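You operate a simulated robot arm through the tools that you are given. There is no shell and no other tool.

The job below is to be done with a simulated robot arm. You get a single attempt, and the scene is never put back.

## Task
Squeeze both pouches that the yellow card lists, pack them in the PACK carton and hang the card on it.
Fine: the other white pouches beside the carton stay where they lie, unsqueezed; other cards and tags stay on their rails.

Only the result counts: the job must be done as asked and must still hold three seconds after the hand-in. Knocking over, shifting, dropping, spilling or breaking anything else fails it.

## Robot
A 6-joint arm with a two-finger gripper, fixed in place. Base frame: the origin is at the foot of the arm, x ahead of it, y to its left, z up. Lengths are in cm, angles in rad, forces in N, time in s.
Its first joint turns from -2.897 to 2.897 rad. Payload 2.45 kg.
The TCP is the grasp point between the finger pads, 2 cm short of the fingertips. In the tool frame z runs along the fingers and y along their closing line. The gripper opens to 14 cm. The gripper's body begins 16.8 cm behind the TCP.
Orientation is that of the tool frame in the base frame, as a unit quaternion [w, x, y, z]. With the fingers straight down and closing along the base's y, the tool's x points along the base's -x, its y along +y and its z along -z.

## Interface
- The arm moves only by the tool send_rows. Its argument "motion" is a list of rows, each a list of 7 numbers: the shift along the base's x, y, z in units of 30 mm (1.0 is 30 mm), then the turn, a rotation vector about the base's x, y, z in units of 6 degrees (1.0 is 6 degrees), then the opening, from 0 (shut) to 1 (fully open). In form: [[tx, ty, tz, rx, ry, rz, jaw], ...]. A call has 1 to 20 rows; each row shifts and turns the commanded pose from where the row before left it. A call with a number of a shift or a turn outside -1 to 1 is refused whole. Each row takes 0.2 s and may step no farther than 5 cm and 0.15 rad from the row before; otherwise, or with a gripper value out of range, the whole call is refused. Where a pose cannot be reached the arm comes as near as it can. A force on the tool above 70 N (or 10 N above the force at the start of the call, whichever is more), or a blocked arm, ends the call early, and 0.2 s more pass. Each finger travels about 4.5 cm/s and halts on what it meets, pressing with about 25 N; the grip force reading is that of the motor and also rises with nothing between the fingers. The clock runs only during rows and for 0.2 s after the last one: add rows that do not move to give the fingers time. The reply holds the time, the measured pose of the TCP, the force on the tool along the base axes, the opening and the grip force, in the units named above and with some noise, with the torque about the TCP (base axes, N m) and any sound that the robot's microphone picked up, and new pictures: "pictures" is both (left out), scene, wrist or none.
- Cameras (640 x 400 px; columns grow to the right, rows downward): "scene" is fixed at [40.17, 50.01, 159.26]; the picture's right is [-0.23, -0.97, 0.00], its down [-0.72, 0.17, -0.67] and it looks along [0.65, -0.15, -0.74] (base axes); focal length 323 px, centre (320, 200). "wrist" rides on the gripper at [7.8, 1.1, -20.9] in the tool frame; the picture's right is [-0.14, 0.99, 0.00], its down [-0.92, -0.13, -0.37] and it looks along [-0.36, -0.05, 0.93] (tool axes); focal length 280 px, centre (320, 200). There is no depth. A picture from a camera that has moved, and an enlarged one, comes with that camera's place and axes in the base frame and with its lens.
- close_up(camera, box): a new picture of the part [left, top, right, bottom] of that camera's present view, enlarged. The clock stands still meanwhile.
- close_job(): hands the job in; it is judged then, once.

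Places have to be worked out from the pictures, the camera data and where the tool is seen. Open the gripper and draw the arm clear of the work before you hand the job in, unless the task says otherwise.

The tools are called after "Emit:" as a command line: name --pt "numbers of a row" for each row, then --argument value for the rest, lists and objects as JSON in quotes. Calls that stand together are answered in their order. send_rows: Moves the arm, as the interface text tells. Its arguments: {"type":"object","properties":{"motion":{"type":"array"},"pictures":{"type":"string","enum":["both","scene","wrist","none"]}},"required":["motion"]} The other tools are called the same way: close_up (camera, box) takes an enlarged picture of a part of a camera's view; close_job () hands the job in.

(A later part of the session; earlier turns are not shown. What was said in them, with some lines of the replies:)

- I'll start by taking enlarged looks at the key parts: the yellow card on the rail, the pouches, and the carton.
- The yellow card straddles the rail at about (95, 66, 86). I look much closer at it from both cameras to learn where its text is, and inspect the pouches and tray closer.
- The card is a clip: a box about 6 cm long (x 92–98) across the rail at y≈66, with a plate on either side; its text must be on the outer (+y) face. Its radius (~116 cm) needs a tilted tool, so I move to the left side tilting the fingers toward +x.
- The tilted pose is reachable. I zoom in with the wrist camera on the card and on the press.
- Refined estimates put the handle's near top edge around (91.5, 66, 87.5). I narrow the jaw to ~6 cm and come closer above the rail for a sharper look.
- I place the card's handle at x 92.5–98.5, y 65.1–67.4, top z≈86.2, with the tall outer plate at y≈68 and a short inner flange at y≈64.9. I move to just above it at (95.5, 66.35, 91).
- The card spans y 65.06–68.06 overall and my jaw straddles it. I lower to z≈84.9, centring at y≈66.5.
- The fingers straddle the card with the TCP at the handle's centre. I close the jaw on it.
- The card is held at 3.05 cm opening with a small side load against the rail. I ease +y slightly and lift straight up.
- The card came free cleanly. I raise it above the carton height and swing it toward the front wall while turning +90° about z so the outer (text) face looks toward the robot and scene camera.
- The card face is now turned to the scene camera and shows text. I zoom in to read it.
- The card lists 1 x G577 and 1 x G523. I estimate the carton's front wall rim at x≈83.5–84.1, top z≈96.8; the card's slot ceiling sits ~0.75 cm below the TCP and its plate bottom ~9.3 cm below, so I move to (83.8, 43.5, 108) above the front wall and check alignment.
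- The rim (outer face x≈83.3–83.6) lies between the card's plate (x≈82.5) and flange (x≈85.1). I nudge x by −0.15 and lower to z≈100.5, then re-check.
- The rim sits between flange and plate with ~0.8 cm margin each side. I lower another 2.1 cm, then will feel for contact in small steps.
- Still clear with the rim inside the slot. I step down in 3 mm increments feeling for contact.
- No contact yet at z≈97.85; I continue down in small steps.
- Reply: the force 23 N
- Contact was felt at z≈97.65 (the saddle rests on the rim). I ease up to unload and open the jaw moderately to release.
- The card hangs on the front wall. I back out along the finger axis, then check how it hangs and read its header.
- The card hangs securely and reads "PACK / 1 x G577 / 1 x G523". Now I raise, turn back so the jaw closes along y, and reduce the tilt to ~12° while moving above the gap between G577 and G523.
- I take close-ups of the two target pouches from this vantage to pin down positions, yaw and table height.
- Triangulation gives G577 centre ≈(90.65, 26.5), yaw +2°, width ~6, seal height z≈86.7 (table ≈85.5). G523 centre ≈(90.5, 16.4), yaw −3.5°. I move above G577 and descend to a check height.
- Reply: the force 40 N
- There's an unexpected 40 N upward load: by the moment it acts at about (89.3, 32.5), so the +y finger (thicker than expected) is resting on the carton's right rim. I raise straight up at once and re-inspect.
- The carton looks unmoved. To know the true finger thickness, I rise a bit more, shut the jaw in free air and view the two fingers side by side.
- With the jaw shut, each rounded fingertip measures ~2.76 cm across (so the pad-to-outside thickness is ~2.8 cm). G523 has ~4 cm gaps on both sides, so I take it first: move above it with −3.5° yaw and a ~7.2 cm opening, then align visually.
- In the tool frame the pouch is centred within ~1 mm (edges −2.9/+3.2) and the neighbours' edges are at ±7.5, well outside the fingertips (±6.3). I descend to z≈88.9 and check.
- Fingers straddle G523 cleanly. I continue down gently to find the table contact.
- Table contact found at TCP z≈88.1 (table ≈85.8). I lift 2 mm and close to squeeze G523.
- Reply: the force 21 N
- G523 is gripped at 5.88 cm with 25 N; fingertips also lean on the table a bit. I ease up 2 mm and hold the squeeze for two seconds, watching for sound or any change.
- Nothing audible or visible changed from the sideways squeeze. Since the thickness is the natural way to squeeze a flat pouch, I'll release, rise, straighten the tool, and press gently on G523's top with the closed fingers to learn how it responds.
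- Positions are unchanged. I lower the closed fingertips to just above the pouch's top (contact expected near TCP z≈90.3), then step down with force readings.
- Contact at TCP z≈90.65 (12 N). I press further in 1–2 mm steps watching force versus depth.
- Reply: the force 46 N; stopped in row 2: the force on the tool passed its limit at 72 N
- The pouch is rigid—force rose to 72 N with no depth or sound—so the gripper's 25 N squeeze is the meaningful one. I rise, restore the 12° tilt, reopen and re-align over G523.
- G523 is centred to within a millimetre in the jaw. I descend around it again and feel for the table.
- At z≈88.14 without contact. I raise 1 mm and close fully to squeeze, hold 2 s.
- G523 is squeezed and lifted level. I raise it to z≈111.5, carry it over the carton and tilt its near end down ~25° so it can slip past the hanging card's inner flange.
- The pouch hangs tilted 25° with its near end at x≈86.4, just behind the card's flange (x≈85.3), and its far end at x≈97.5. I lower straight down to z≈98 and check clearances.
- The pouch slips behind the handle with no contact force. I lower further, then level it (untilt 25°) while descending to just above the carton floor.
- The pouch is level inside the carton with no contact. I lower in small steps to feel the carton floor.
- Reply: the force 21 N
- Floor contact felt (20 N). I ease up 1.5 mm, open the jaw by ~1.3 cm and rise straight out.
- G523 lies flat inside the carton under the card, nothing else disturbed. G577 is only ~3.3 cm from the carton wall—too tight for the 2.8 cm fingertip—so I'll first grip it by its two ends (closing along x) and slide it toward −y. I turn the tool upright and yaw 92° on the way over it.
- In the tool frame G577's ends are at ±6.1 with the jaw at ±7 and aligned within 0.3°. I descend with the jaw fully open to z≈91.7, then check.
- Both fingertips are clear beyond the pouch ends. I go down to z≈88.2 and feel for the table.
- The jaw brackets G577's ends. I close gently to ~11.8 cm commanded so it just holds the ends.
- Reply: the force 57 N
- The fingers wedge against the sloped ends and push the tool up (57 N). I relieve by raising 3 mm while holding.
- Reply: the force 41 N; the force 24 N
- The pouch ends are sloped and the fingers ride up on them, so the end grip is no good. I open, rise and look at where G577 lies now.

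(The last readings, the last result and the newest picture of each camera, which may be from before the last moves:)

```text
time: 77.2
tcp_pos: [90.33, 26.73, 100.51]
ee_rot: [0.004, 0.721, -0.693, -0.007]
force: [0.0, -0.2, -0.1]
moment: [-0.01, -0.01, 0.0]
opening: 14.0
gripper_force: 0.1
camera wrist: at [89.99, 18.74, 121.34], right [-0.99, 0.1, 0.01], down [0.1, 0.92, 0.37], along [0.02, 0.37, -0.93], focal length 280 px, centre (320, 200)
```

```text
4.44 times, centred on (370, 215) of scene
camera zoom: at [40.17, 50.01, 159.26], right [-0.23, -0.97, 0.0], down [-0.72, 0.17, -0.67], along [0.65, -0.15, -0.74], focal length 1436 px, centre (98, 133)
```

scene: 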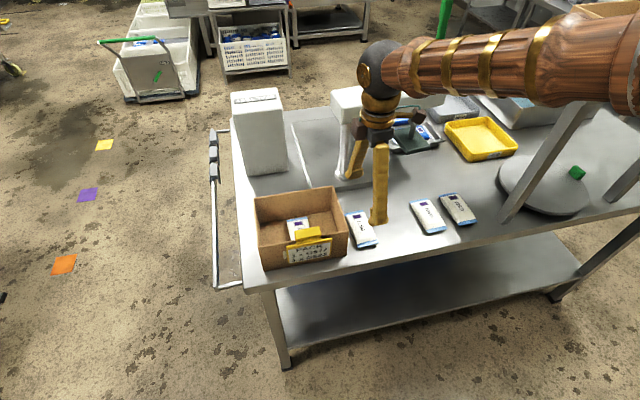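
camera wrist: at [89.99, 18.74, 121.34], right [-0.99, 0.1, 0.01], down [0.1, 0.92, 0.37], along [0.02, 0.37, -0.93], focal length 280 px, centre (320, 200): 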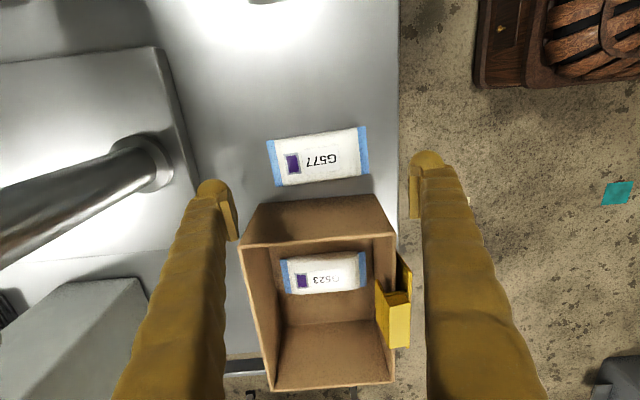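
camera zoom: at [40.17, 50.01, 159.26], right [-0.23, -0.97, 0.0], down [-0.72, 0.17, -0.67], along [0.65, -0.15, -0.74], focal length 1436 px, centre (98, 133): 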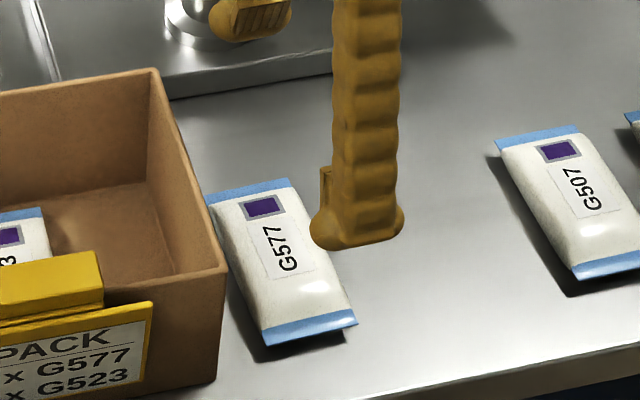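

G577 is essentially where it was; the gap to the carton is only ~3.0–3.3 cm. I'll return to the y-closing grasp, but offset so the +y fingertip enters the gap hugging the pouch (inner face y≈29.3, outer ≈32.05), gently wedging the pouch away from the wall. First I rise and turn back.

Emit:
send_rows --pt "0 0 0.9 0 0 0 0.8" --pt "0 0 0.9 0 0 -1 0.6" --pt "0 0 0 0 0 -1 0.514" --pt "0 0 0 0 0 -1 0.514" --pt "0 0 0 0 0 -1 0.514" --pt "0 0 0 0 0 -1 0.514" --pt "0 -0.1 0 0 0 -1 0.514" --pt "0 -0.1 0 0 0 -1 0.514" --pt "0 -0.1 0 0 0 -1 0.514" --pt "0 -0.04 0 0 0 -1 0.514" --pt "0 0 0 0 0 -1 0.514" --pt "0 0 0 0 0 -1 0.514" --pt "0 0 0 0 0 -1 0.514" --pt "0 0 0 0 0 -1 0.514" --pt "0 0 0 0 0 -1 0.514" --pt "0 0 0 0 0 -1 0.514" --pt "0 0 0 0 -1 0 0.514" --pt "0 0 0 0 -1 0 0.514" --pt "0 0 0 0 0 0 0.514" --pt "0 0 0 0 0 0 0.514" --pictures "both"

Emit:
close_up --camera "wrist" --box '[220, 40, 440, 240]'

Emit:
close_up --camera "scene" --box '[320, 150, 420, 260]'

```text
time: 81.5
tcp_pos: [90.55, 25.6, 105.73]
ee_rot: [0.107, -0.02, 0.994, 0.005]
force: [0.2, 0.3, 0.7]
moment: [0.0, -0.02, 0.0]
opening: 7.2
gripper_force: 0.1
camera wrist: at [78.51, 26.14, 124.55], right [0.09, 0.99, 0.04], down [0.83, -0.1, 0.56], along [0.56, -0.02, -0.83], focal length 280 px, centre (320, 200)
```

scene: 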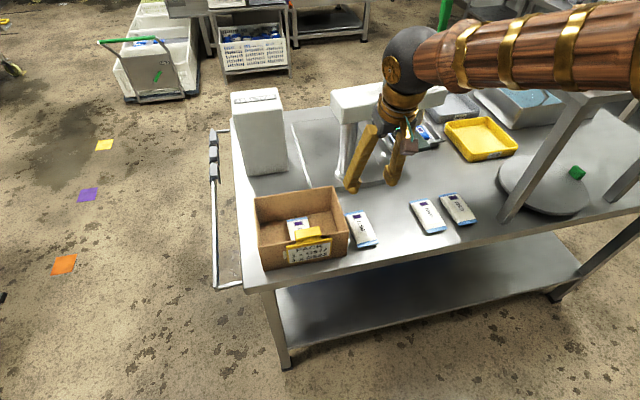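
wrist: 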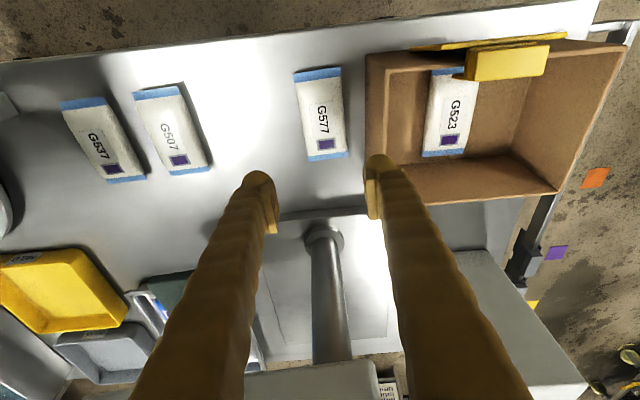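

```text
2.00 times, centred on (330, 140) of wrist
camera zoom: at [78.51, 26.14, 124.55], right [0.09, 0.99, 0.04], down [0.83, -0.1, 0.56], along [0.56, -0.02, -0.83], focal length 561 px, centre (300, 320)
```

zoom: 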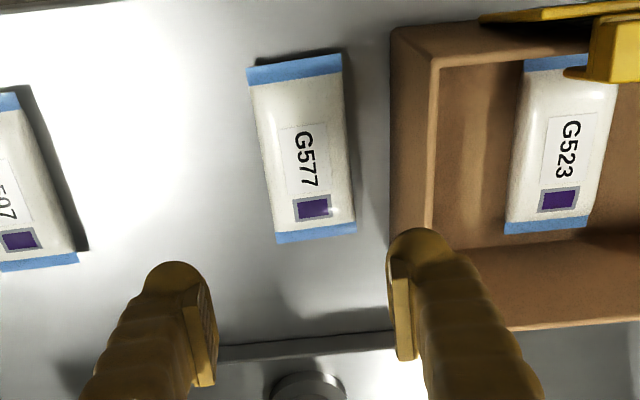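

```text
3.64 times, centred on (370, 205) of scene
camera zoom: at [40.17, 50.01, 159.26], right [-0.23, -0.97, 0.0], down [-0.72, 0.17, -0.67], along [0.65, -0.15, -0.74], focal length 1175 px, centre (138, 182)
```

zoom: 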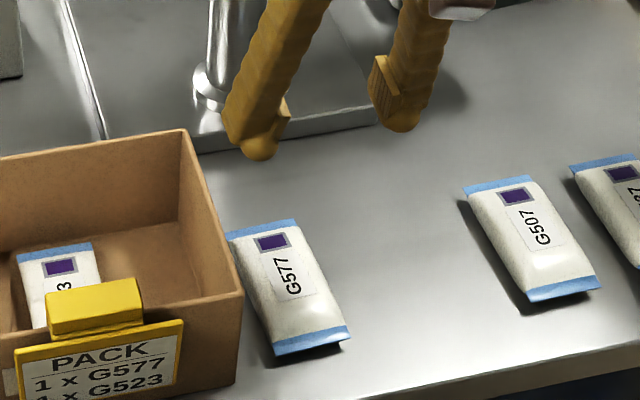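

In the tool frame the pouch spans −1.9..+4.0, the +y fingertip will occupy +3.6..+6.4, and the carton wall is at ≥+6.8, so about 0.5 cm clears the wall. I descend to z≈92 first.

Emit:
send_rows --pt "0 0 -0.95 0 0 0 0.514" --pt "0 0 -0.95 0 0 0 0.514" --pt "0 0 -0.5 0 0 0 0.514" --pt "0 0 0 0 0 0 0.514" --pt "0 0 0 0 0 0 0.514" --pictures "wrist"

Emit:
close_up --camera "wrist" --box '[240, 60, 440, 240]'

Emit:
close_up --camera "scene" --box '[320, 150, 420, 260]'

```text
time: 82.7
tcp_pos: [90.6, 25.54, 98.62]
ee_rot: [0.107, -0.021, 0.994, 0.004]
force: [-0.3, 0.9, 0.3]
moment: [0.01, -0.01, -0.03]
opening: 7.18
gripper_force: 0.1
camera wrist: at [78.59, 26.08, 117.49], right [0.09, 0.99, 0.03], down [0.83, -0.1, 0.56], along [0.56, -0.02, -0.83], focal length 280 px, centre (320, 200)
```

wrist: 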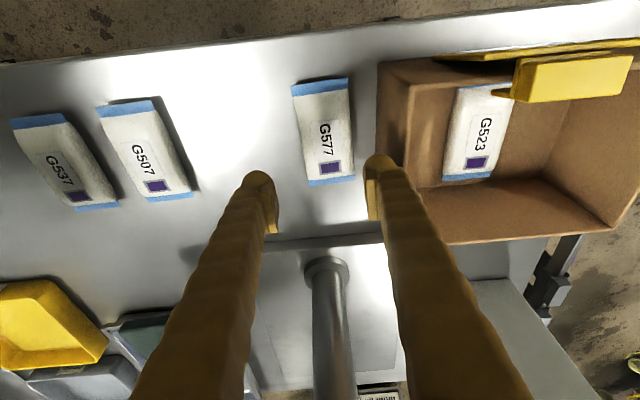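

```text
2.22 times, centred on (340, 150) of wrist
camera zoom: at [78.59, 26.08, 117.49], right [0.09, 0.99, 0.03], down [0.83, -0.1, 0.56], along [0.56, -0.02, -0.83], focal length 623 px, centre (276, 311)
```

zoom: 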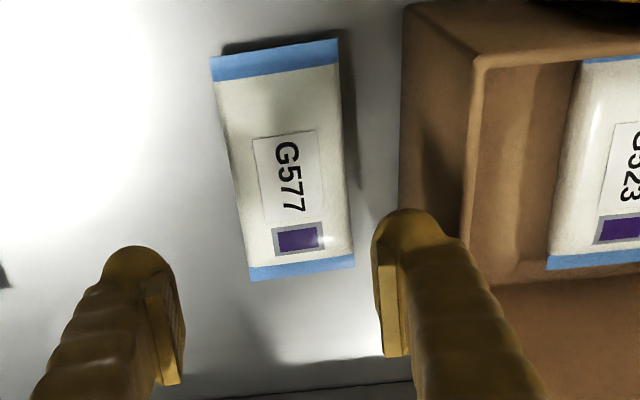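

```text
3.64 times, centred on (370, 205) of scene
camera zoom: at [40.17, 50.01, 159.26], right [-0.23, -0.97, 0.0], down [-0.72, 0.17, -0.67], along [0.65, -0.15, -0.74], focal length 1175 px, centre (138, 182)
```

zoom: 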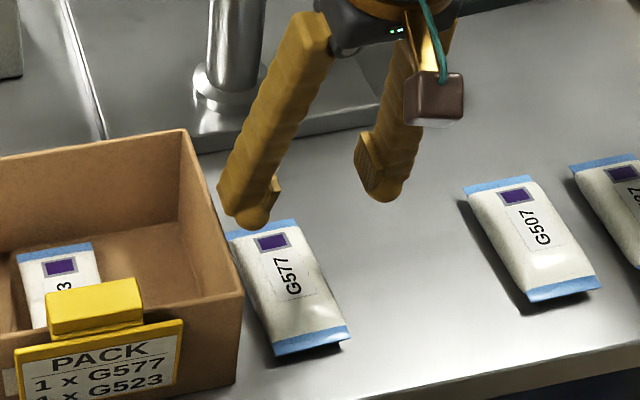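

The fingertip clears the rim by about 1 cm in the picture. I continue down in two stages watching force.

Emit:
send_rows --pt "0 0 -0.6 0 0 0 0.514" --pt "0 0 -0.6 0 0 0 0.514" --pt "0 0 0 0 0 0 0.514" --pictures "none"

Emit:
send_rows --pt "0 0 -0.6 0 0 0 0.514" --pt "0 0 -0.6 0 0 0 0.514" --pt "0 0 -0.3 0 0 0 0.514" --pt "0 0 0 0 0 0 0.514" --pictures "wrist"

Emit:
close_up --camera "wrist" --box '[240, 60, 440, 240]'

Emit:
close_up --camera "scene" --box '[320, 170, 420, 260]'

```text
time: 83.5
tcp_pos: [90.69, 25.52, 94.97]
ee_rot: [0.107, -0.02, 0.994, 0.005]
force: [1.1, 0.1, 0.2]
moment: [-0.02, -0.02, -0.01]
opening: 7.2
gripper_force: 0.0
```

```text
time: 84.5
tcp_pos: [90.69, 25.49, 90.4]
ee_rot: [0.107, -0.02, 0.994, 0.004]
force: [-0.5, -0.1, -0.2]
moment: [0.02, 0.01, -0.01]
opening: 7.19
gripper_force: 0.1
camera wrist: at [78.59, 26.12, 109.22], right [0.09, 0.99, 0.04], down [0.83, -0.1, 0.56], along [0.56, -0.02, -0.83], focal length 280 px, centre (320, 200)
```

wrist: 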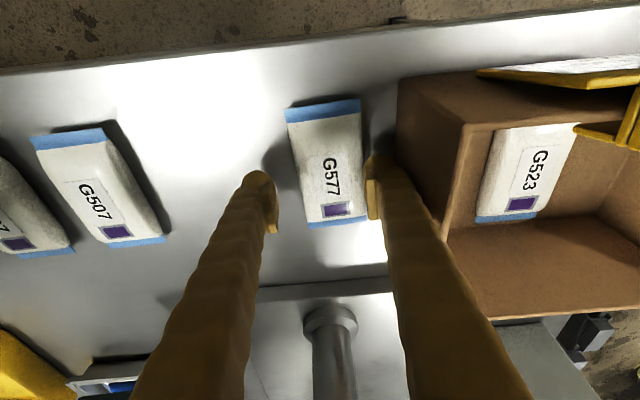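

```text
2.22 times, centred on (340, 150) of wrist
camera zoom: at [78.59, 26.12, 109.22], right [0.09, 0.99, 0.04], down [0.83, -0.1, 0.56], along [0.56, -0.02, -0.83], focal length 623 px, centre (276, 311)
```

zoom: 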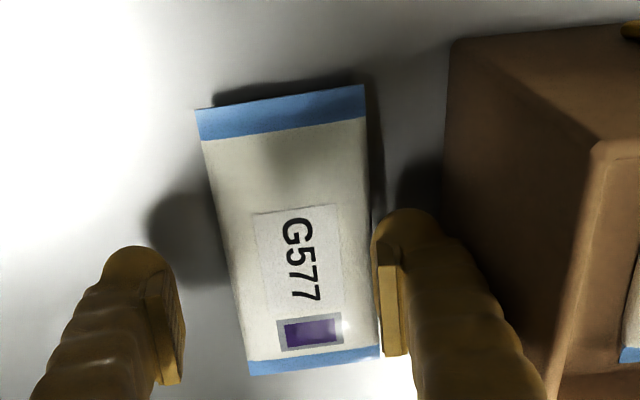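

```text
4.44 times, centred on (370, 215) of scene
camera zoom: at [40.17, 50.01, 159.26], right [-0.23, -0.97, 0.0], down [-0.72, 0.17, -0.67], along [0.65, -0.15, -0.74], focal length 1436 px, centre (98, 133)
```

zoom: 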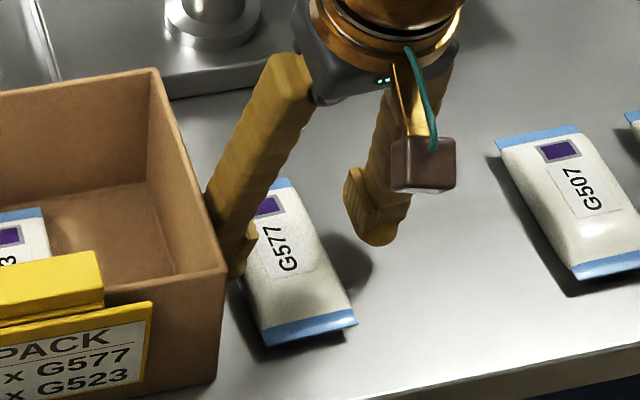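

The +y finger now fits between pouch and carton without any force. I continue down in 4 mm steps.

Emit:
send_rows --pt "0 0 -0.2 0 0 0 0.514" --pt "0 0 0 0 0 0 0.514" --pictures "none"

Emit:
send_rows --pt "0 0 -0.2 0 0 0 0.514" --pt "0 0 0 0 0 0 0.514" --pictures "none"

Emit:
send_rows --pt "0 0 -0.15 0 0 0 0.514" --pt "0 0 0 0 0 0 0.514" --pictures "wrist"

Emit:
close_up --camera "wrist" --box '[240, 60, 440, 240]'

```text
time: 85.0
tcp_pos: [90.58, 25.62, 89.87]
ee_rot: [0.107, -0.02, 0.994, 0.004]
force: [-1.0, 0.3, 0.6]
moment: [0.01, -0.02, 0.01]
opening: 7.2
gripper_force: 0.1
```

```text
time: 85.7
tcp_pos: [90.46, 25.54, 89.17]
ee_rot: [0.106, -0.02, 0.994, 0.005]
force: [-0.3, 0.8, -0.4]
moment: [-0.02, 0.03, -0.02]
opening: 7.21
gripper_force: 0.2
```

```text
time: 86.2
tcp_pos: [90.51, 25.75, 88.79]
ee_rot: [0.107, -0.02, 0.994, 0.005]
force: [0.4, -0.1, -0.7]
moment: [-0.02, -0.03, 0.0]
opening: 7.19
gripper_force: 0.0
camera wrist: at [78.56, 26.15, 107.65], right [0.09, 0.99, 0.04], down [0.83, -0.1, 0.56], along [0.56, -0.02, -0.83], focal length 280 px, centre (320, 200)
```

wrist: 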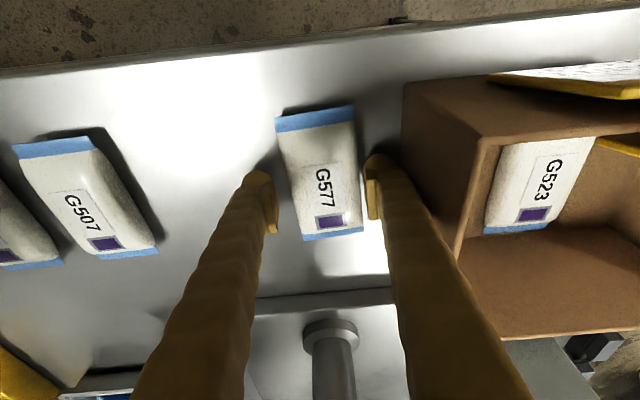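

```text
2.22 times, centred on (340, 150) of wrist
camera zoom: at [78.56, 26.15, 107.65], right [0.09, 0.99, 0.04], down [0.83, -0.1, 0.56], along [0.56, -0.02, -0.83], focal length 623 px, centre (276, 311)
```

zoom: 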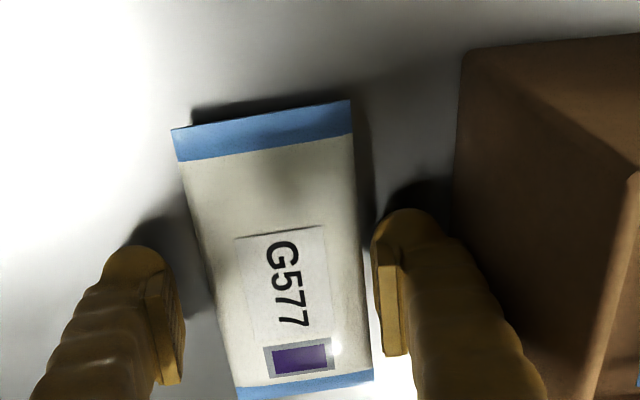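

The pouch slid a little toward −y as planned and is now nearly centred between the fingers. I lower the last 4 mm and close fully to squeeze for 2+ seconds.

Emit:
send_rows --pt "0 0 -0.13 0 0 0 0.514" --pt "0 0 0 0 0 0 0.514" --pictures "none"

Emit:
send_rows --pt "0 0 0 0 0 0 0.4" --pt "0 0 0 0 0 0 0.2" --pt "0 0 0 0 0 0 0" --pt "0 0 0 0 0 0 0" --pt "0 0 0 0 0 0 0" --pt "0 0 0 0 0 0 0" --pt "0 0 0 0 0 0 0" --pt "0 0 0 0 0 0 0" --pt "0 0 0 0 0 0 0" --pt "0 0 0 0 0 0 0" --pt "0 0 0 0 0 0 0" --pt "0 0 0 0 0 0 0" --pt "0 0 0 0 0 0 0" --pt "0 0 0 0 0 0 0" --pictures "both"

Emit:
close_up --camera "wrist" --box '[240, 60, 440, 240]'

Emit:
close_up --camera "scene" --box '[320, 170, 420, 260]'

```text
time: 86.8
tcp_pos: [90.58, 25.67, 88.55]
ee_rot: [0.108, -0.021, 0.994, 0.005]
force: [0.2, 0.8, 0.1]
moment: [0.01, 0.04, -0.05]
opening: 7.2
gripper_force: 0.1
```

```text
time: 89.8
tcp_pos: [90.46, 25.63, 88.45]
ee_rot: [0.107, -0.02, 0.994, 0.005]
force: [0.6, 0.4, 1.4]
moment: [-0.03, -0.03, 0.0]
opening: 5.88
gripper_force: 25.1
camera wrist: at [78.51, 26.15, 107.19], right [0.09, 0.99, 0.04], down [0.83, -0.1, 0.56], along [0.56, -0.02, -0.83], focal length 280 px, centre (320, 200)
```

scene: 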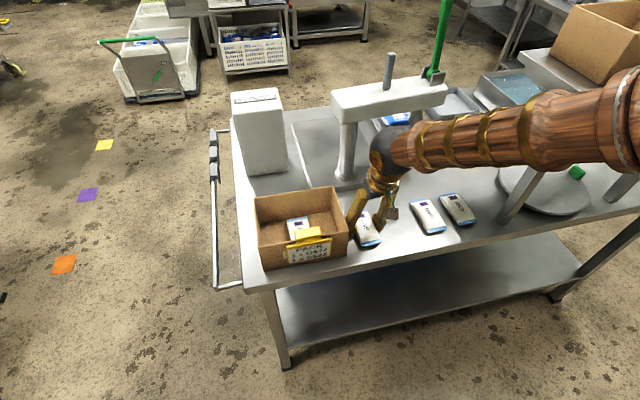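
wrist: 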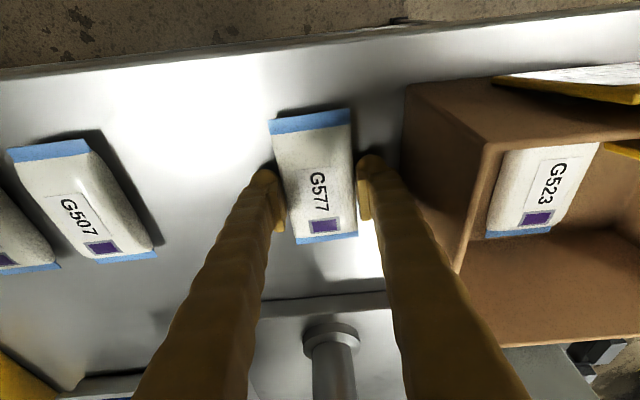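

```text
2.22 times, centred on (340, 150) of wrist
camera zoom: at [78.51, 26.15, 107.19], right [0.09, 0.99, 0.04], down [0.83, -0.1, 0.56], along [0.56, -0.02, -0.83], focal length 623 px, centre (276, 311)
```

zoom: 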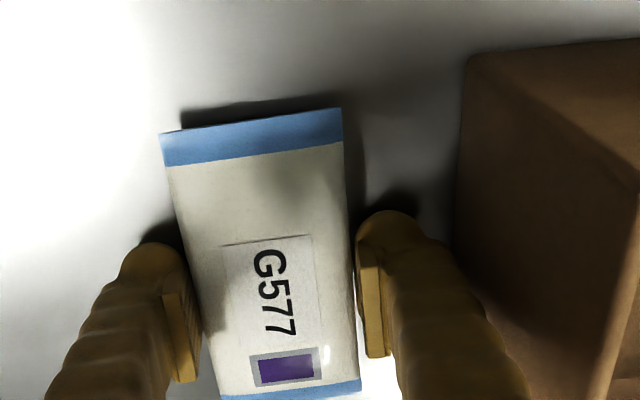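

```text
4.44 times, centred on (370, 215) of scene
camera zoom: at [40.17, 50.01, 159.26], right [-0.23, -0.97, 0.0], down [-0.72, 0.17, -0.67], along [0.65, -0.15, -0.74], focal length 1436 px, centre (98, 133)
```

zoom: 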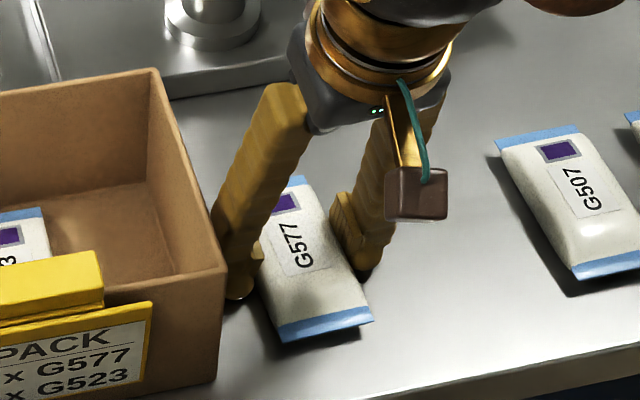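

G577 has been squeezed at 25 N for ~2.5 s. I lift it, carry it over the carton with the near end tilted down 25° just as before, to stack it on G523.

Emit:
send_rows --pt "0 0 0.5 0 0 0 0" --pt "0 0 0.95 0 0 0 0" --pt "0 0 0.95 0 0 0 0" --pt "0 0 0.95 0 0 0 0" --pt "0 0 0.95 0 0 0 0" --pt "0 0 0.95 0 0 0 0" --pt "0 0 0.95 0 0 0 0" --pt "0 0 0.95 0 0 0 0" --pt "0 0 0.45 0 0 0 0" --pt "0.052 0.843 0 0 -0.596 -0.055 0" --pt "0.052 0.843 0 0 -0.596 -0.055 0" --pt "0.052 0.843 0 0 -0.596 -0.055 0" --pt "0.052 0.843 0 0 -0.596 -0.055 0" --pt "0.052 0.843 0 0 -0.596 -0.055 0" --pt "0.052 0.843 0 0 -0.596 -0.055 0" --pt "0.052 0.843 0 0 -0.596 -0.055 0" --pt "0 0 0 0 0 0 0" --pt "0 0 0 0 0 0 0" --pictures "both"

Emit:
close_up --camera "wrist" --box '[180, 0, 460, 240]'

Emit:
close_up --camera "scene" --box '[240, 120, 380, 280]'

```text
time: 93.7
tcp_pos: [91.53, 43.28, 111.19]
ee_rot: [0.321, 0.0, 0.947, -0.001]
force: [-1.1, -0.2, -1.6]
moment: [0.0, 0.0, 0.0]
opening: 5.88
gripper_force: 24.9
camera wrist: at [72.78, 44.44, 123.15], right [0.11, 0.99, 0.08], down [0.51, -0.13, 0.85], along [0.85, -0.05, -0.52], focal length 280 px, centre (320, 200)
```

scene: 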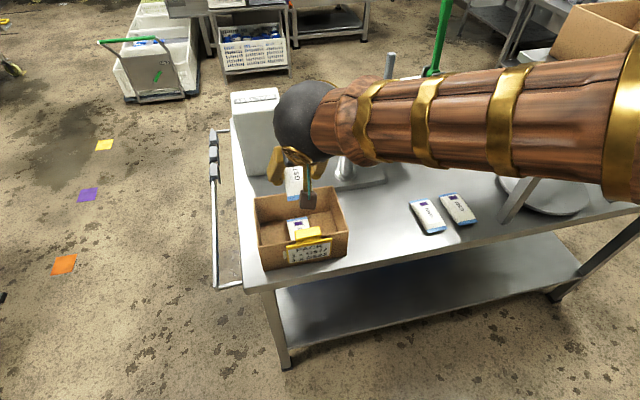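
wrist: 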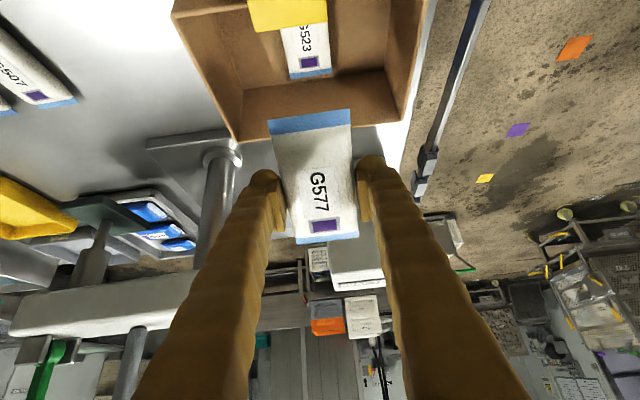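

```text
1.67 times, centred on (320, 120) of wrist
camera zoom: at [72.78, 44.44, 123.15], right [0.11, 0.99, 0.08], down [0.51, -0.13, 0.85], along [0.85, -0.05, -0.52], focal length 467 px, centre (320, 333)
```

zoom: 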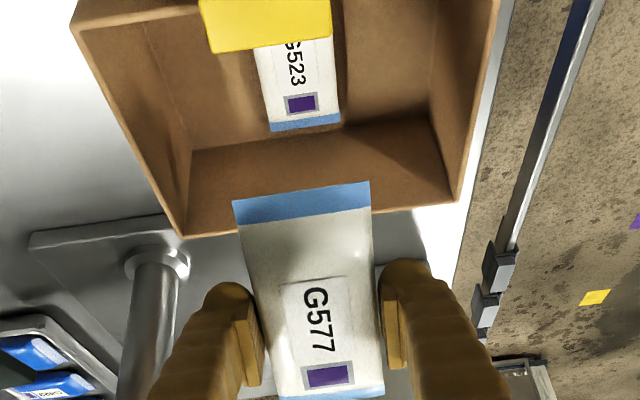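

```text
2.50 times, centred on (310, 200) of scene
camera zoom: at [40.17, 50.01, 159.26], right [-0.23, -0.97, 0.0], down [-0.72, 0.17, -0.67], along [0.65, -0.15, -0.74], focal length 808 px, centre (345, 200)
```

zoom: 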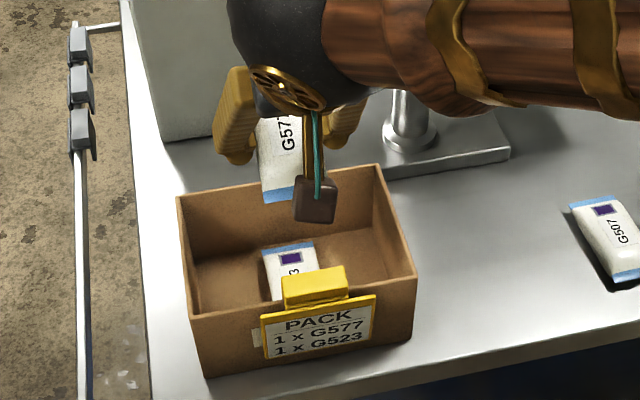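

The geometry matches the first insertion. I lower G577 behind the card's handle to z≈98.

Emit:
send_rows --pt "0 0 -0.88 0 0 0 0" --pt "0 0 -0.88 0 0 0 0" --pt "0 0 -0.88 0 0 0 0" --pt "0 0 -0.88 0 0 0 0" --pt "0 0 -0.88 0 0 0 0" --pt "0 0 0 0 0 0 0" --pt "0 0 0 0 0 0 0" --pictures "both"

Emit:
close_up --camera "wrist" --box '[180, 0, 460, 240]'

```text
time: 95.2
tcp_pos: [91.45, 43.23, 98.19]
ee_rot: [0.32, -0.001, 0.948, -0.001]
force: [-0.1, -0.3, 0.1]
moment: [0.0, 0.03, 0.03]
opening: 5.87
gripper_force: 25.3
camera wrist: at [72.68, 44.39, 110.07], right [0.11, 0.99, 0.08], down [0.51, -0.12, 0.85], along [0.85, -0.05, -0.52], focal length 280 px, centre (320, 200)
```

scene: 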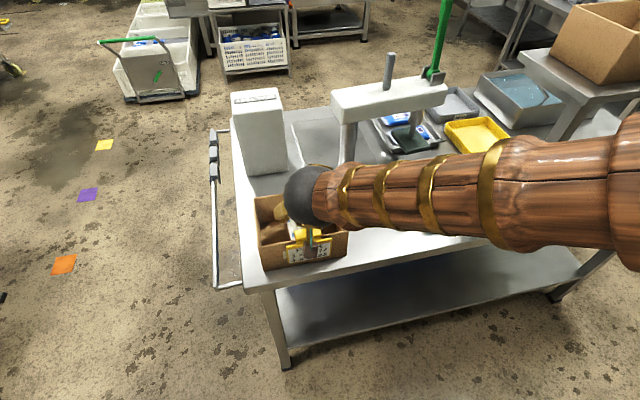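
wrist: 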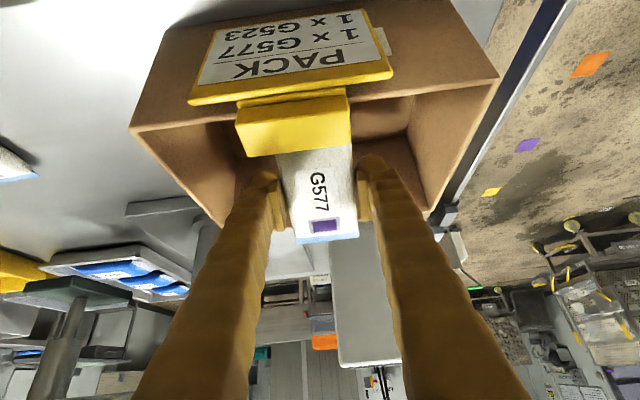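

```text
1.67 times, centred on (320, 120) of wrist
camera zoom: at [72.68, 44.39, 110.07], right [0.11, 0.99, 0.08], down [0.51, -0.12, 0.85], along [0.85, -0.05, -0.52], focal length 467 px, centre (320, 333)
```

zoom: 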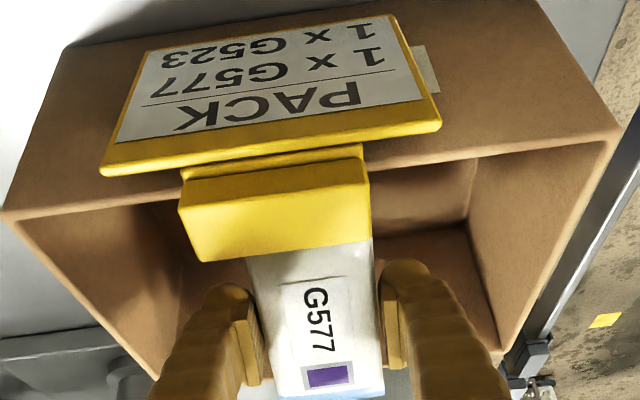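

Clear, no force. I lower to z≈94.3, then level the pouch while descending to z≈92.2, just above G523.

Emit:
send_rows --pt "0 0 -0.45 0 0 0 0" --pt "0 0 -0.45 0 0 0 0" --pt "0 0 -0.35 0 0 0 0" --pt "0 0 -0.14 0 0.833 0 0" --pt "0.01 0 -0.14 0 0.833 0 0" --pt "0.01 0 -0.14 0 0.833 0 0" --pt "0 0 -0.14 0 0.833 0 0" --pt "0 0 -0.14 0 0.833 0 0" --pt "0 0 0 0 0 0 0" --pt "0 0 0 0 0 0 0" --pictures "both"

Emit:
close_up --camera "wrist" --box '[180, 0, 460, 240]'

Emit:
close_up --camera "scene" --box '[240, 120, 380, 280]'

```text
time: 97.5
tcp_pos: [91.76, 43.35, 92.19]
ee_rot: [0.108, -0.001, 0.994, -0.002]
force: [-0.4, 0.2, -1.2]
moment: [0.01, -0.03, 0.0]
opening: 5.88
gripper_force: 25.0
camera wrist: at [79.79, 44.52, 110.94], right [0.13, 0.99, 0.03], down [0.82, -0.12, 0.56], along [0.56, -0.05, -0.83], focal length 280 px, centre (320, 200)
```

scene: 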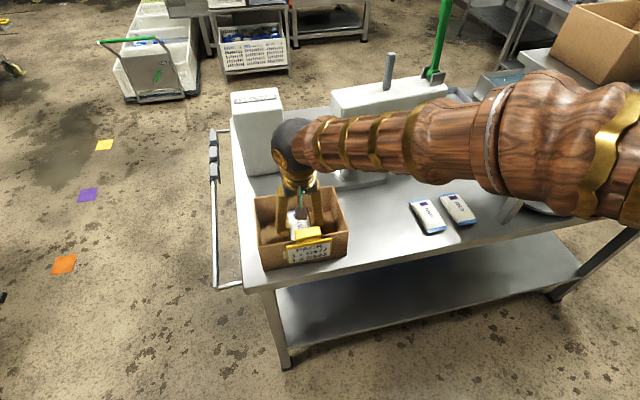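
wrist: 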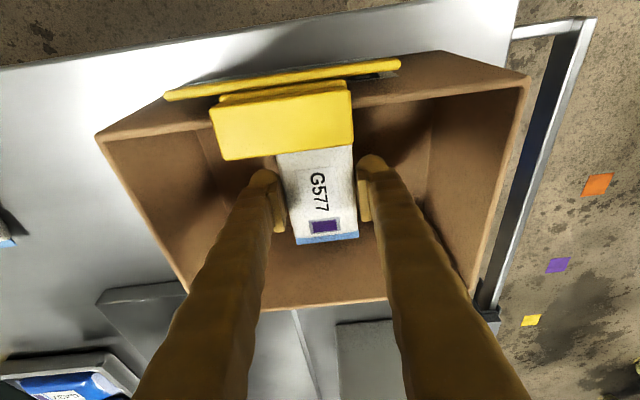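

```text
1.67 times, centred on (320, 120) of wrist
camera zoom: at [79.79, 44.52, 110.94], right [0.13, 0.99, 0.03], down [0.82, -0.12, 0.56], along [0.56, -0.05, -0.83], focal length 467 px, centre (320, 333)
```

zoom: 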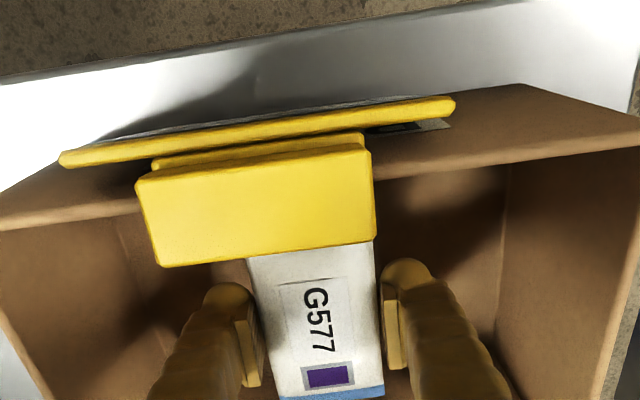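

```text
2.50 times, centred on (310, 200) of scene
camera zoom: at [40.17, 50.01, 159.26], right [-0.23, -0.97, 0.0], down [-0.72, 0.17, -0.67], along [0.65, -0.15, -0.74], focal length 808 px, centre (345, 200)
```

zoom: 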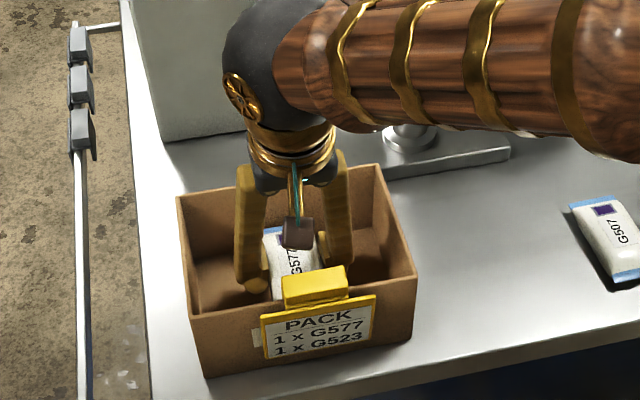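

G577 is level above G523 with no contact yet. I feel downward in small steps for contact with the pouch beneath.

Emit:
send_rows --pt "0 0 -0.17 0 0 0 0" --pt "0 0 0 0 0 0 0" --pictures "none"

Emit:
send_rows --pt "0 0 -0.1 0 0 0 0" --pt "0 0 0 0 0 0 0" --pictures "none"

```text
time: 98.0
tcp_pos: [91.76, 43.23, 91.68]
ee_rot: [0.108, -0.001, 0.994, -0.001]
force: [0.0, -0.5, 8.4]
moment: [0.24, 0.19, 0.02]
opening: 5.88
gripper_force: 25.1
```

```text
time: 98.7
tcp_pos: [91.69, 43.37, 91.42]
ee_rot: [0.108, -0.001, 0.994, -0.001]
force: [3.0, 1.2, 22.6]
moment: [-0.01, -0.06, 0.03]
opening: 5.92
gripper_force: 25.2
```

Contact felt at z≈91.6. I ease up 2 mm, open gently and rise straight out.

Emit:
send_rows --pt "0 0 0.06 0 0 0 0" --pt "0 0 0 0 0 0 0.45" --pt "0 0 0 0 0 0 0.51" --pt "0 0 0 0 0 0 0.51" --pt "0 0 0 0 0 0 0.51" --pt "0 0 0.3 0 0 0 0.51" --pt "0 0 0.7 0 0 0 0.51" --pt "0 0 0.9 0 0 0 0.51" --pt "0 0 0.9 0 0 0 0.51" --pt "0 0 0.9 0 0 0 0.51" --pt "0 0 0.9 0 0 0 0.51" --pt "0 0 0.9 0 0 0 0.51" --pt "0 0 0.9 0 0 0 0.51" --pt "0 0 0 0 0 0 0.51" --pictures "both"

Emit:
close_up --camera "scene" --box '[240, 170, 380, 280]'

Emit:
close_up --camera "wrist" --box '[180, 10, 460, 230]'

```text
time: 101.7
tcp_pos: [91.79, 43.34, 110.7]
ee_rot: [0.107, -0.001, 0.994, -0.001]
force: [0.2, 0.0, 0.3]
moment: [-0.02, 0.01, 0.0]
opening: 7.13
gripper_force: 0.2
camera wrist: at [79.73, 44.51, 129.42], right [0.13, 0.99, 0.03], down [0.82, -0.12, 0.56], along [0.56, -0.05, -0.83], focal length 280 px, centre (320, 200)
```

scene: 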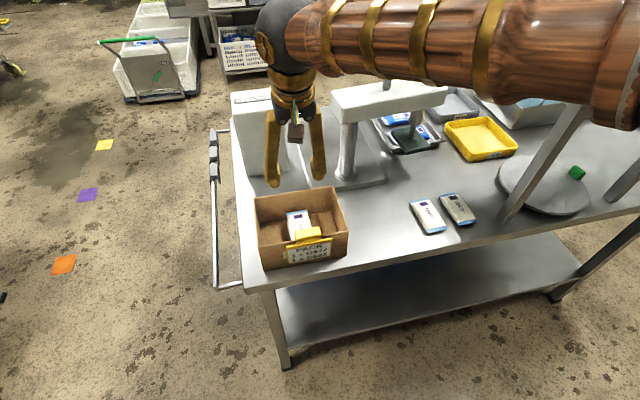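
wrist: 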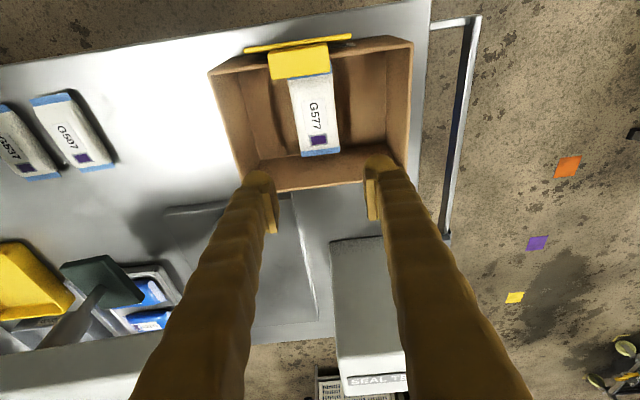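

```text
3.64 times, centred on (310, 225) of scene
camera zoom: at [40.17, 50.01, 159.26], right [-0.23, -0.97, 0.0], down [-0.72, 0.17, -0.67], along [0.65, -0.15, -0.74], focal length 1175 px, centre (356, 109)
```

zoom: 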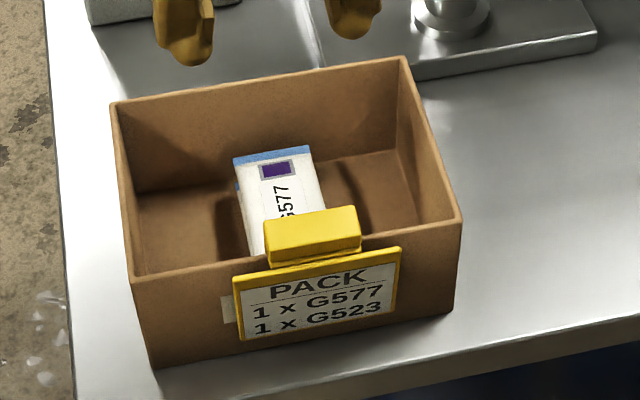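

```text
1.82 times, centred on (320, 120) of wrist
camera zoom: at [79.73, 44.51, 129.42], right [0.13, 0.99, 0.03], down [0.82, -0.12, 0.56], along [0.56, -0.05, -0.83], focal length 510 px, centre (320, 346)
```

zoom: 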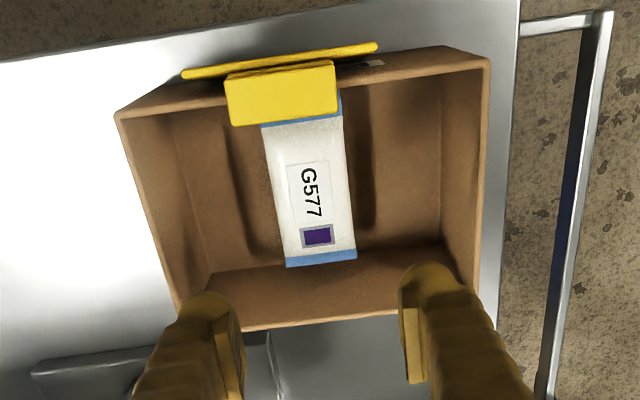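

Both pouches are stacked in the carton. I notice a "SEAL TE…" notice on the white box, possibly instructions about squeezing, so I zoom in to read it.

Emit:
close_up --camera "wrist" --box '[310, 360, 420, 400]'

Emit:
close_up --camera "scene" --box '[225, 80, 295, 180]'

Emit:
close_up --camera "scene" --box '[230, 84, 286, 114]'

```text
5.82 times, centred on (365, 380) of wrist
camera zoom: at [79.73, 44.51, 129.42], right [0.13, 0.99, 0.03], down [0.82, -0.12, 0.56], along [0.56, -0.05, -0.83], focal length 1631 px, centre (58, -847)
```

zoom: 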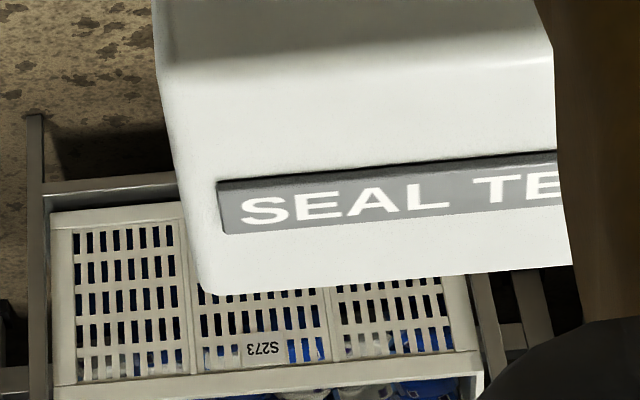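

```text
4.00 times, centred on (260, 130) of scene
camera zoom: at [40.17, 50.01, 159.26], right [-0.23, -0.97, 0.0], down [-0.72, 0.17, -0.67], along [0.65, -0.15, -0.74], focal length 1292 px, centre (560, 480)
```

zoom: 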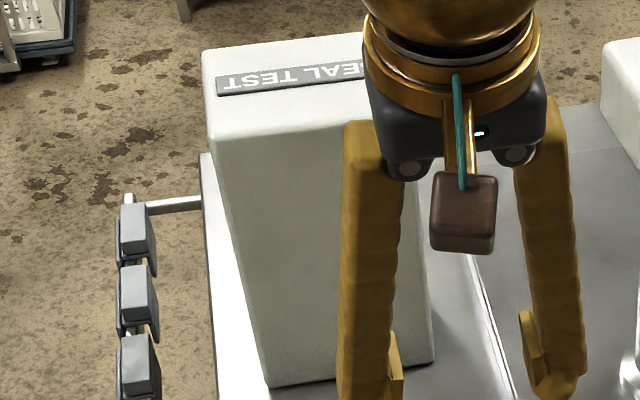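

```text
11.43 times, centred on (258, 99) of scene
camera zoom: at [40.17, 50.01, 159.26], right [-0.23, -0.97, 0.0], down [-0.72, 0.17, -0.67], along [0.65, -0.15, -0.74], focal length 3692 px, centre (1029, 1354)
```

zoom: 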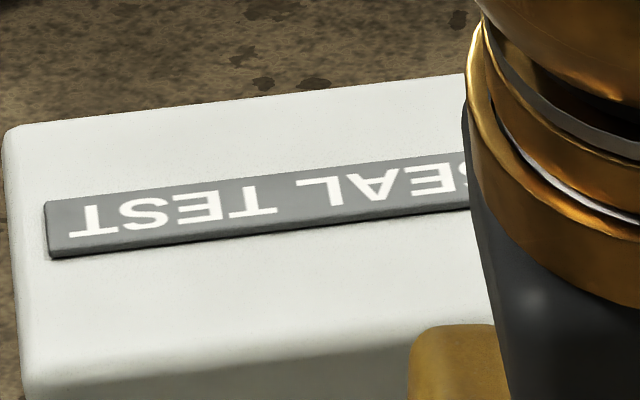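

It only says "SEAL TEST" (the tester's name plate). Now I draw the arm back up and away to the starting area with the jaw open, then verify everything.

Emit:
send_rows --pt "0 0 0.8 0 0 0 0.6" --pt "-0.6 -0.6 0.5 0 0.25 0 0.8" --pt "-0.667 -0.95 0.3 0 0.25 0 1" --pt "-0.667 -0.95 0.3 0 0.25 0 1" --pt "-0.667 -0.95 0.2 0 0.25 0 1" --pt "-0.667 -0.95 0.2 0 0.25 0 1" --pt "-0.667 -0.95 0.2 0 0.25 0 1" --pt "-0.667 -0.95 0.2 0 0.25 0 1" --pt "-0.667 -0.95 0.2 0 0.25 0 1" --pt "0 0 0 0 0 0 1" --pt "0 0 0 0 0 0 1" --pictures "both"

Emit:
close_up --camera "scene" --box '[240, 170, 500, 280]'

Emit:
close_up --camera "scene" --box '[190, 120, 270, 300]'

Emit:
close_up --camera "scene" --box '[245, 180, 355, 280]'

Emit:
close_up --camera "scene" --box '[320, 30, 540, 200]'

```text
time: 104.0
tcp_pos: [76.16, 21.8, 119.35]
ee_rot: [0.002, -0.001, 1.0, -0.001]
force: [-0.5, 0.4, 0.2]
moment: [-0.01, -0.02, 0.02]
opening: 13.99
gripper_force: 0.2
camera wrist: at [68.29, 23.05, 140.19], right [0.14, 0.99, 0.0], down [0.92, -0.12, 0.37], along [0.37, -0.05, -0.93], focal length 280 px, centre (320, 200)
```

scene: 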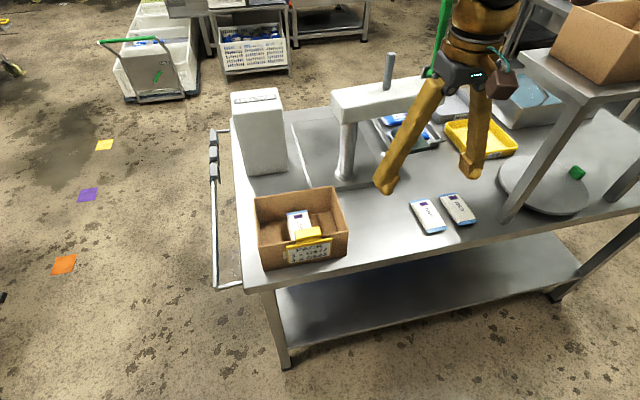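
wrist: 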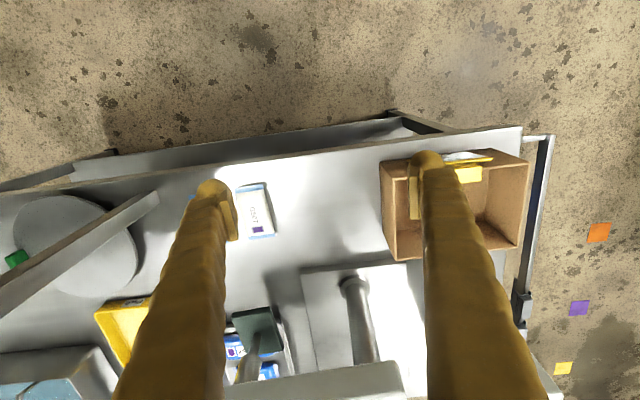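

```text
2.46 times, centred on (370, 225) of scene
camera zoom: at [40.17, 50.01, 159.26], right [-0.23, -0.97, 0.0], down [-0.72, 0.17, -0.67], along [0.65, -0.15, -0.74], focal length 795 px, centre (197, 138)
```

zoom: 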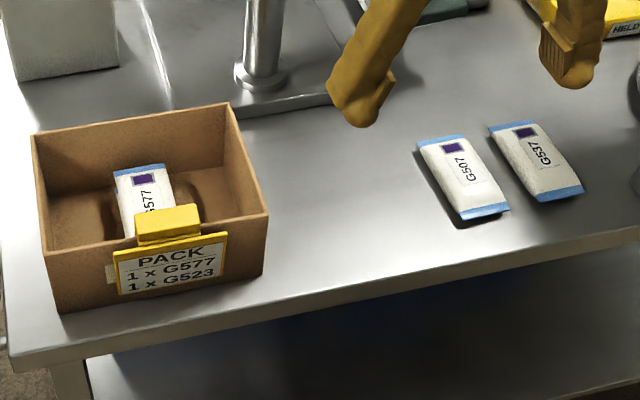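

```text
2.22 times, centred on (230, 210) of scene
camera zoom: at [40.17, 50.01, 159.26], right [-0.23, -0.97, 0.0], down [-0.72, 0.17, -0.67], along [0.65, -0.15, -0.74], focal length 718 px, centre (520, 178)
```

zoom: 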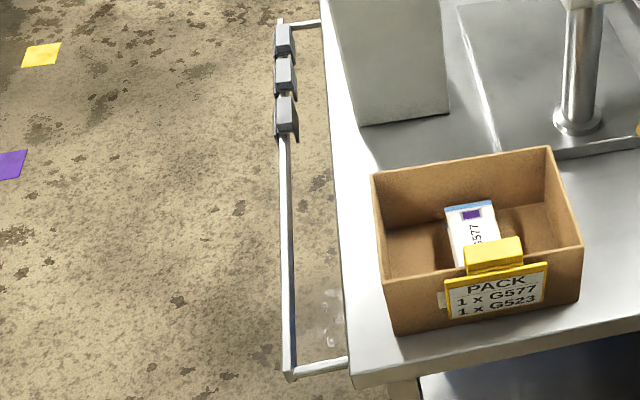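

```text
4.00 times, centred on (300, 230) of scene
camera zoom: at [40.17, 50.01, 159.26], right [-0.23, -0.97, 0.0], down [-0.72, 0.17, -0.67], along [0.65, -0.15, -0.74], focal length 1292 px, centre (400, 80)
```

zoom: 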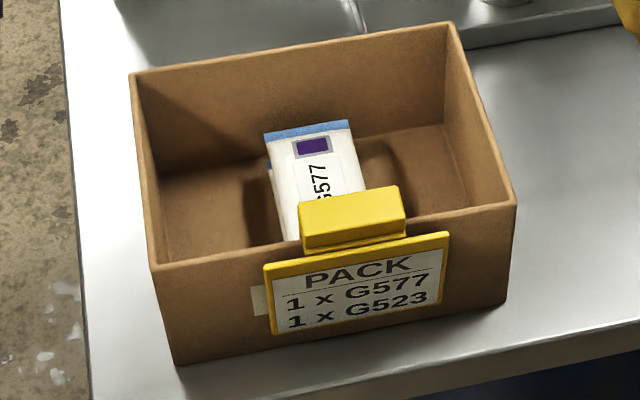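

```text
2.35 times, centred on (430, 115) of scene
camera zoom: at [40.17, 50.01, 159.26], right [-0.23, -0.97, 0.0], down [-0.72, 0.17, -0.67], along [0.65, -0.15, -0.74], focal length 760 px, centre (61, 400)
```

zoom: 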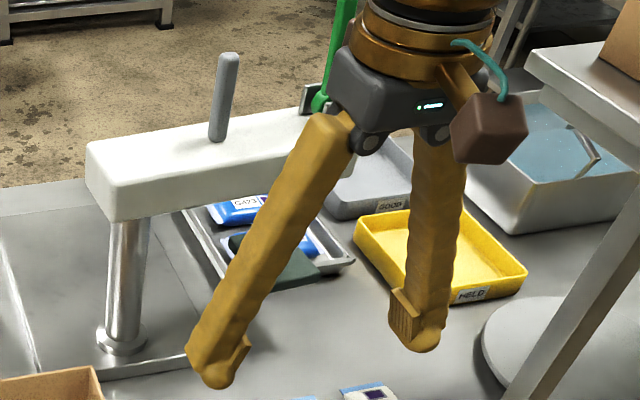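

Everything checks out: the card hangs on the carton's front wall, and G523 and G577 have been squeezed and are stacked inside the carton. G507 and G537 lie where they were, the grey tags are still on the rail, and the carton and tester are undisturbed. The arm is clear with the jaw open, so I hand in the job.

Emit:
close_job

```text
The job is handed in.
```

I packed both pouches on the yellow card, G577 and G523, in the PACK carton and hung the card on its front wall. The job is handed in, but I got no confirmation that the squeeze itself registered.

- **Squeeze:** I gripped each pouch across its width at about 25 N, the gripper's full force, for more than two seconds. Neither pouch gave, made a sound or changed visibly, so I can't tell whether that was hard enough.
- **Extra handling:** While working out how the pouches respond, I pressed on the top of G523, and the force briefly reached 72 N. I also tried to grip G577 by its ends, with up to about 57 N on the tool, and gave up because the fingers rode up the sloped ends.
- **Carton contact:** One finger came down on the carton's right rim at about 40 N before I backed off. In the pictures the carton is within 1–2 mm of where it started.
- **Packing:** G523 lies flat on the carton floor with G577 stacked on top, because the fingers were too thick to set them side by side. Both sit below the rim.
- **Everything else:** In the final pictures G507 and G537 are where they started, unsqueezed. The grey tags are still on the rail, and the press, trays and blue pouches look undisturbed. The arm is back near its starting pose with the gripper open.
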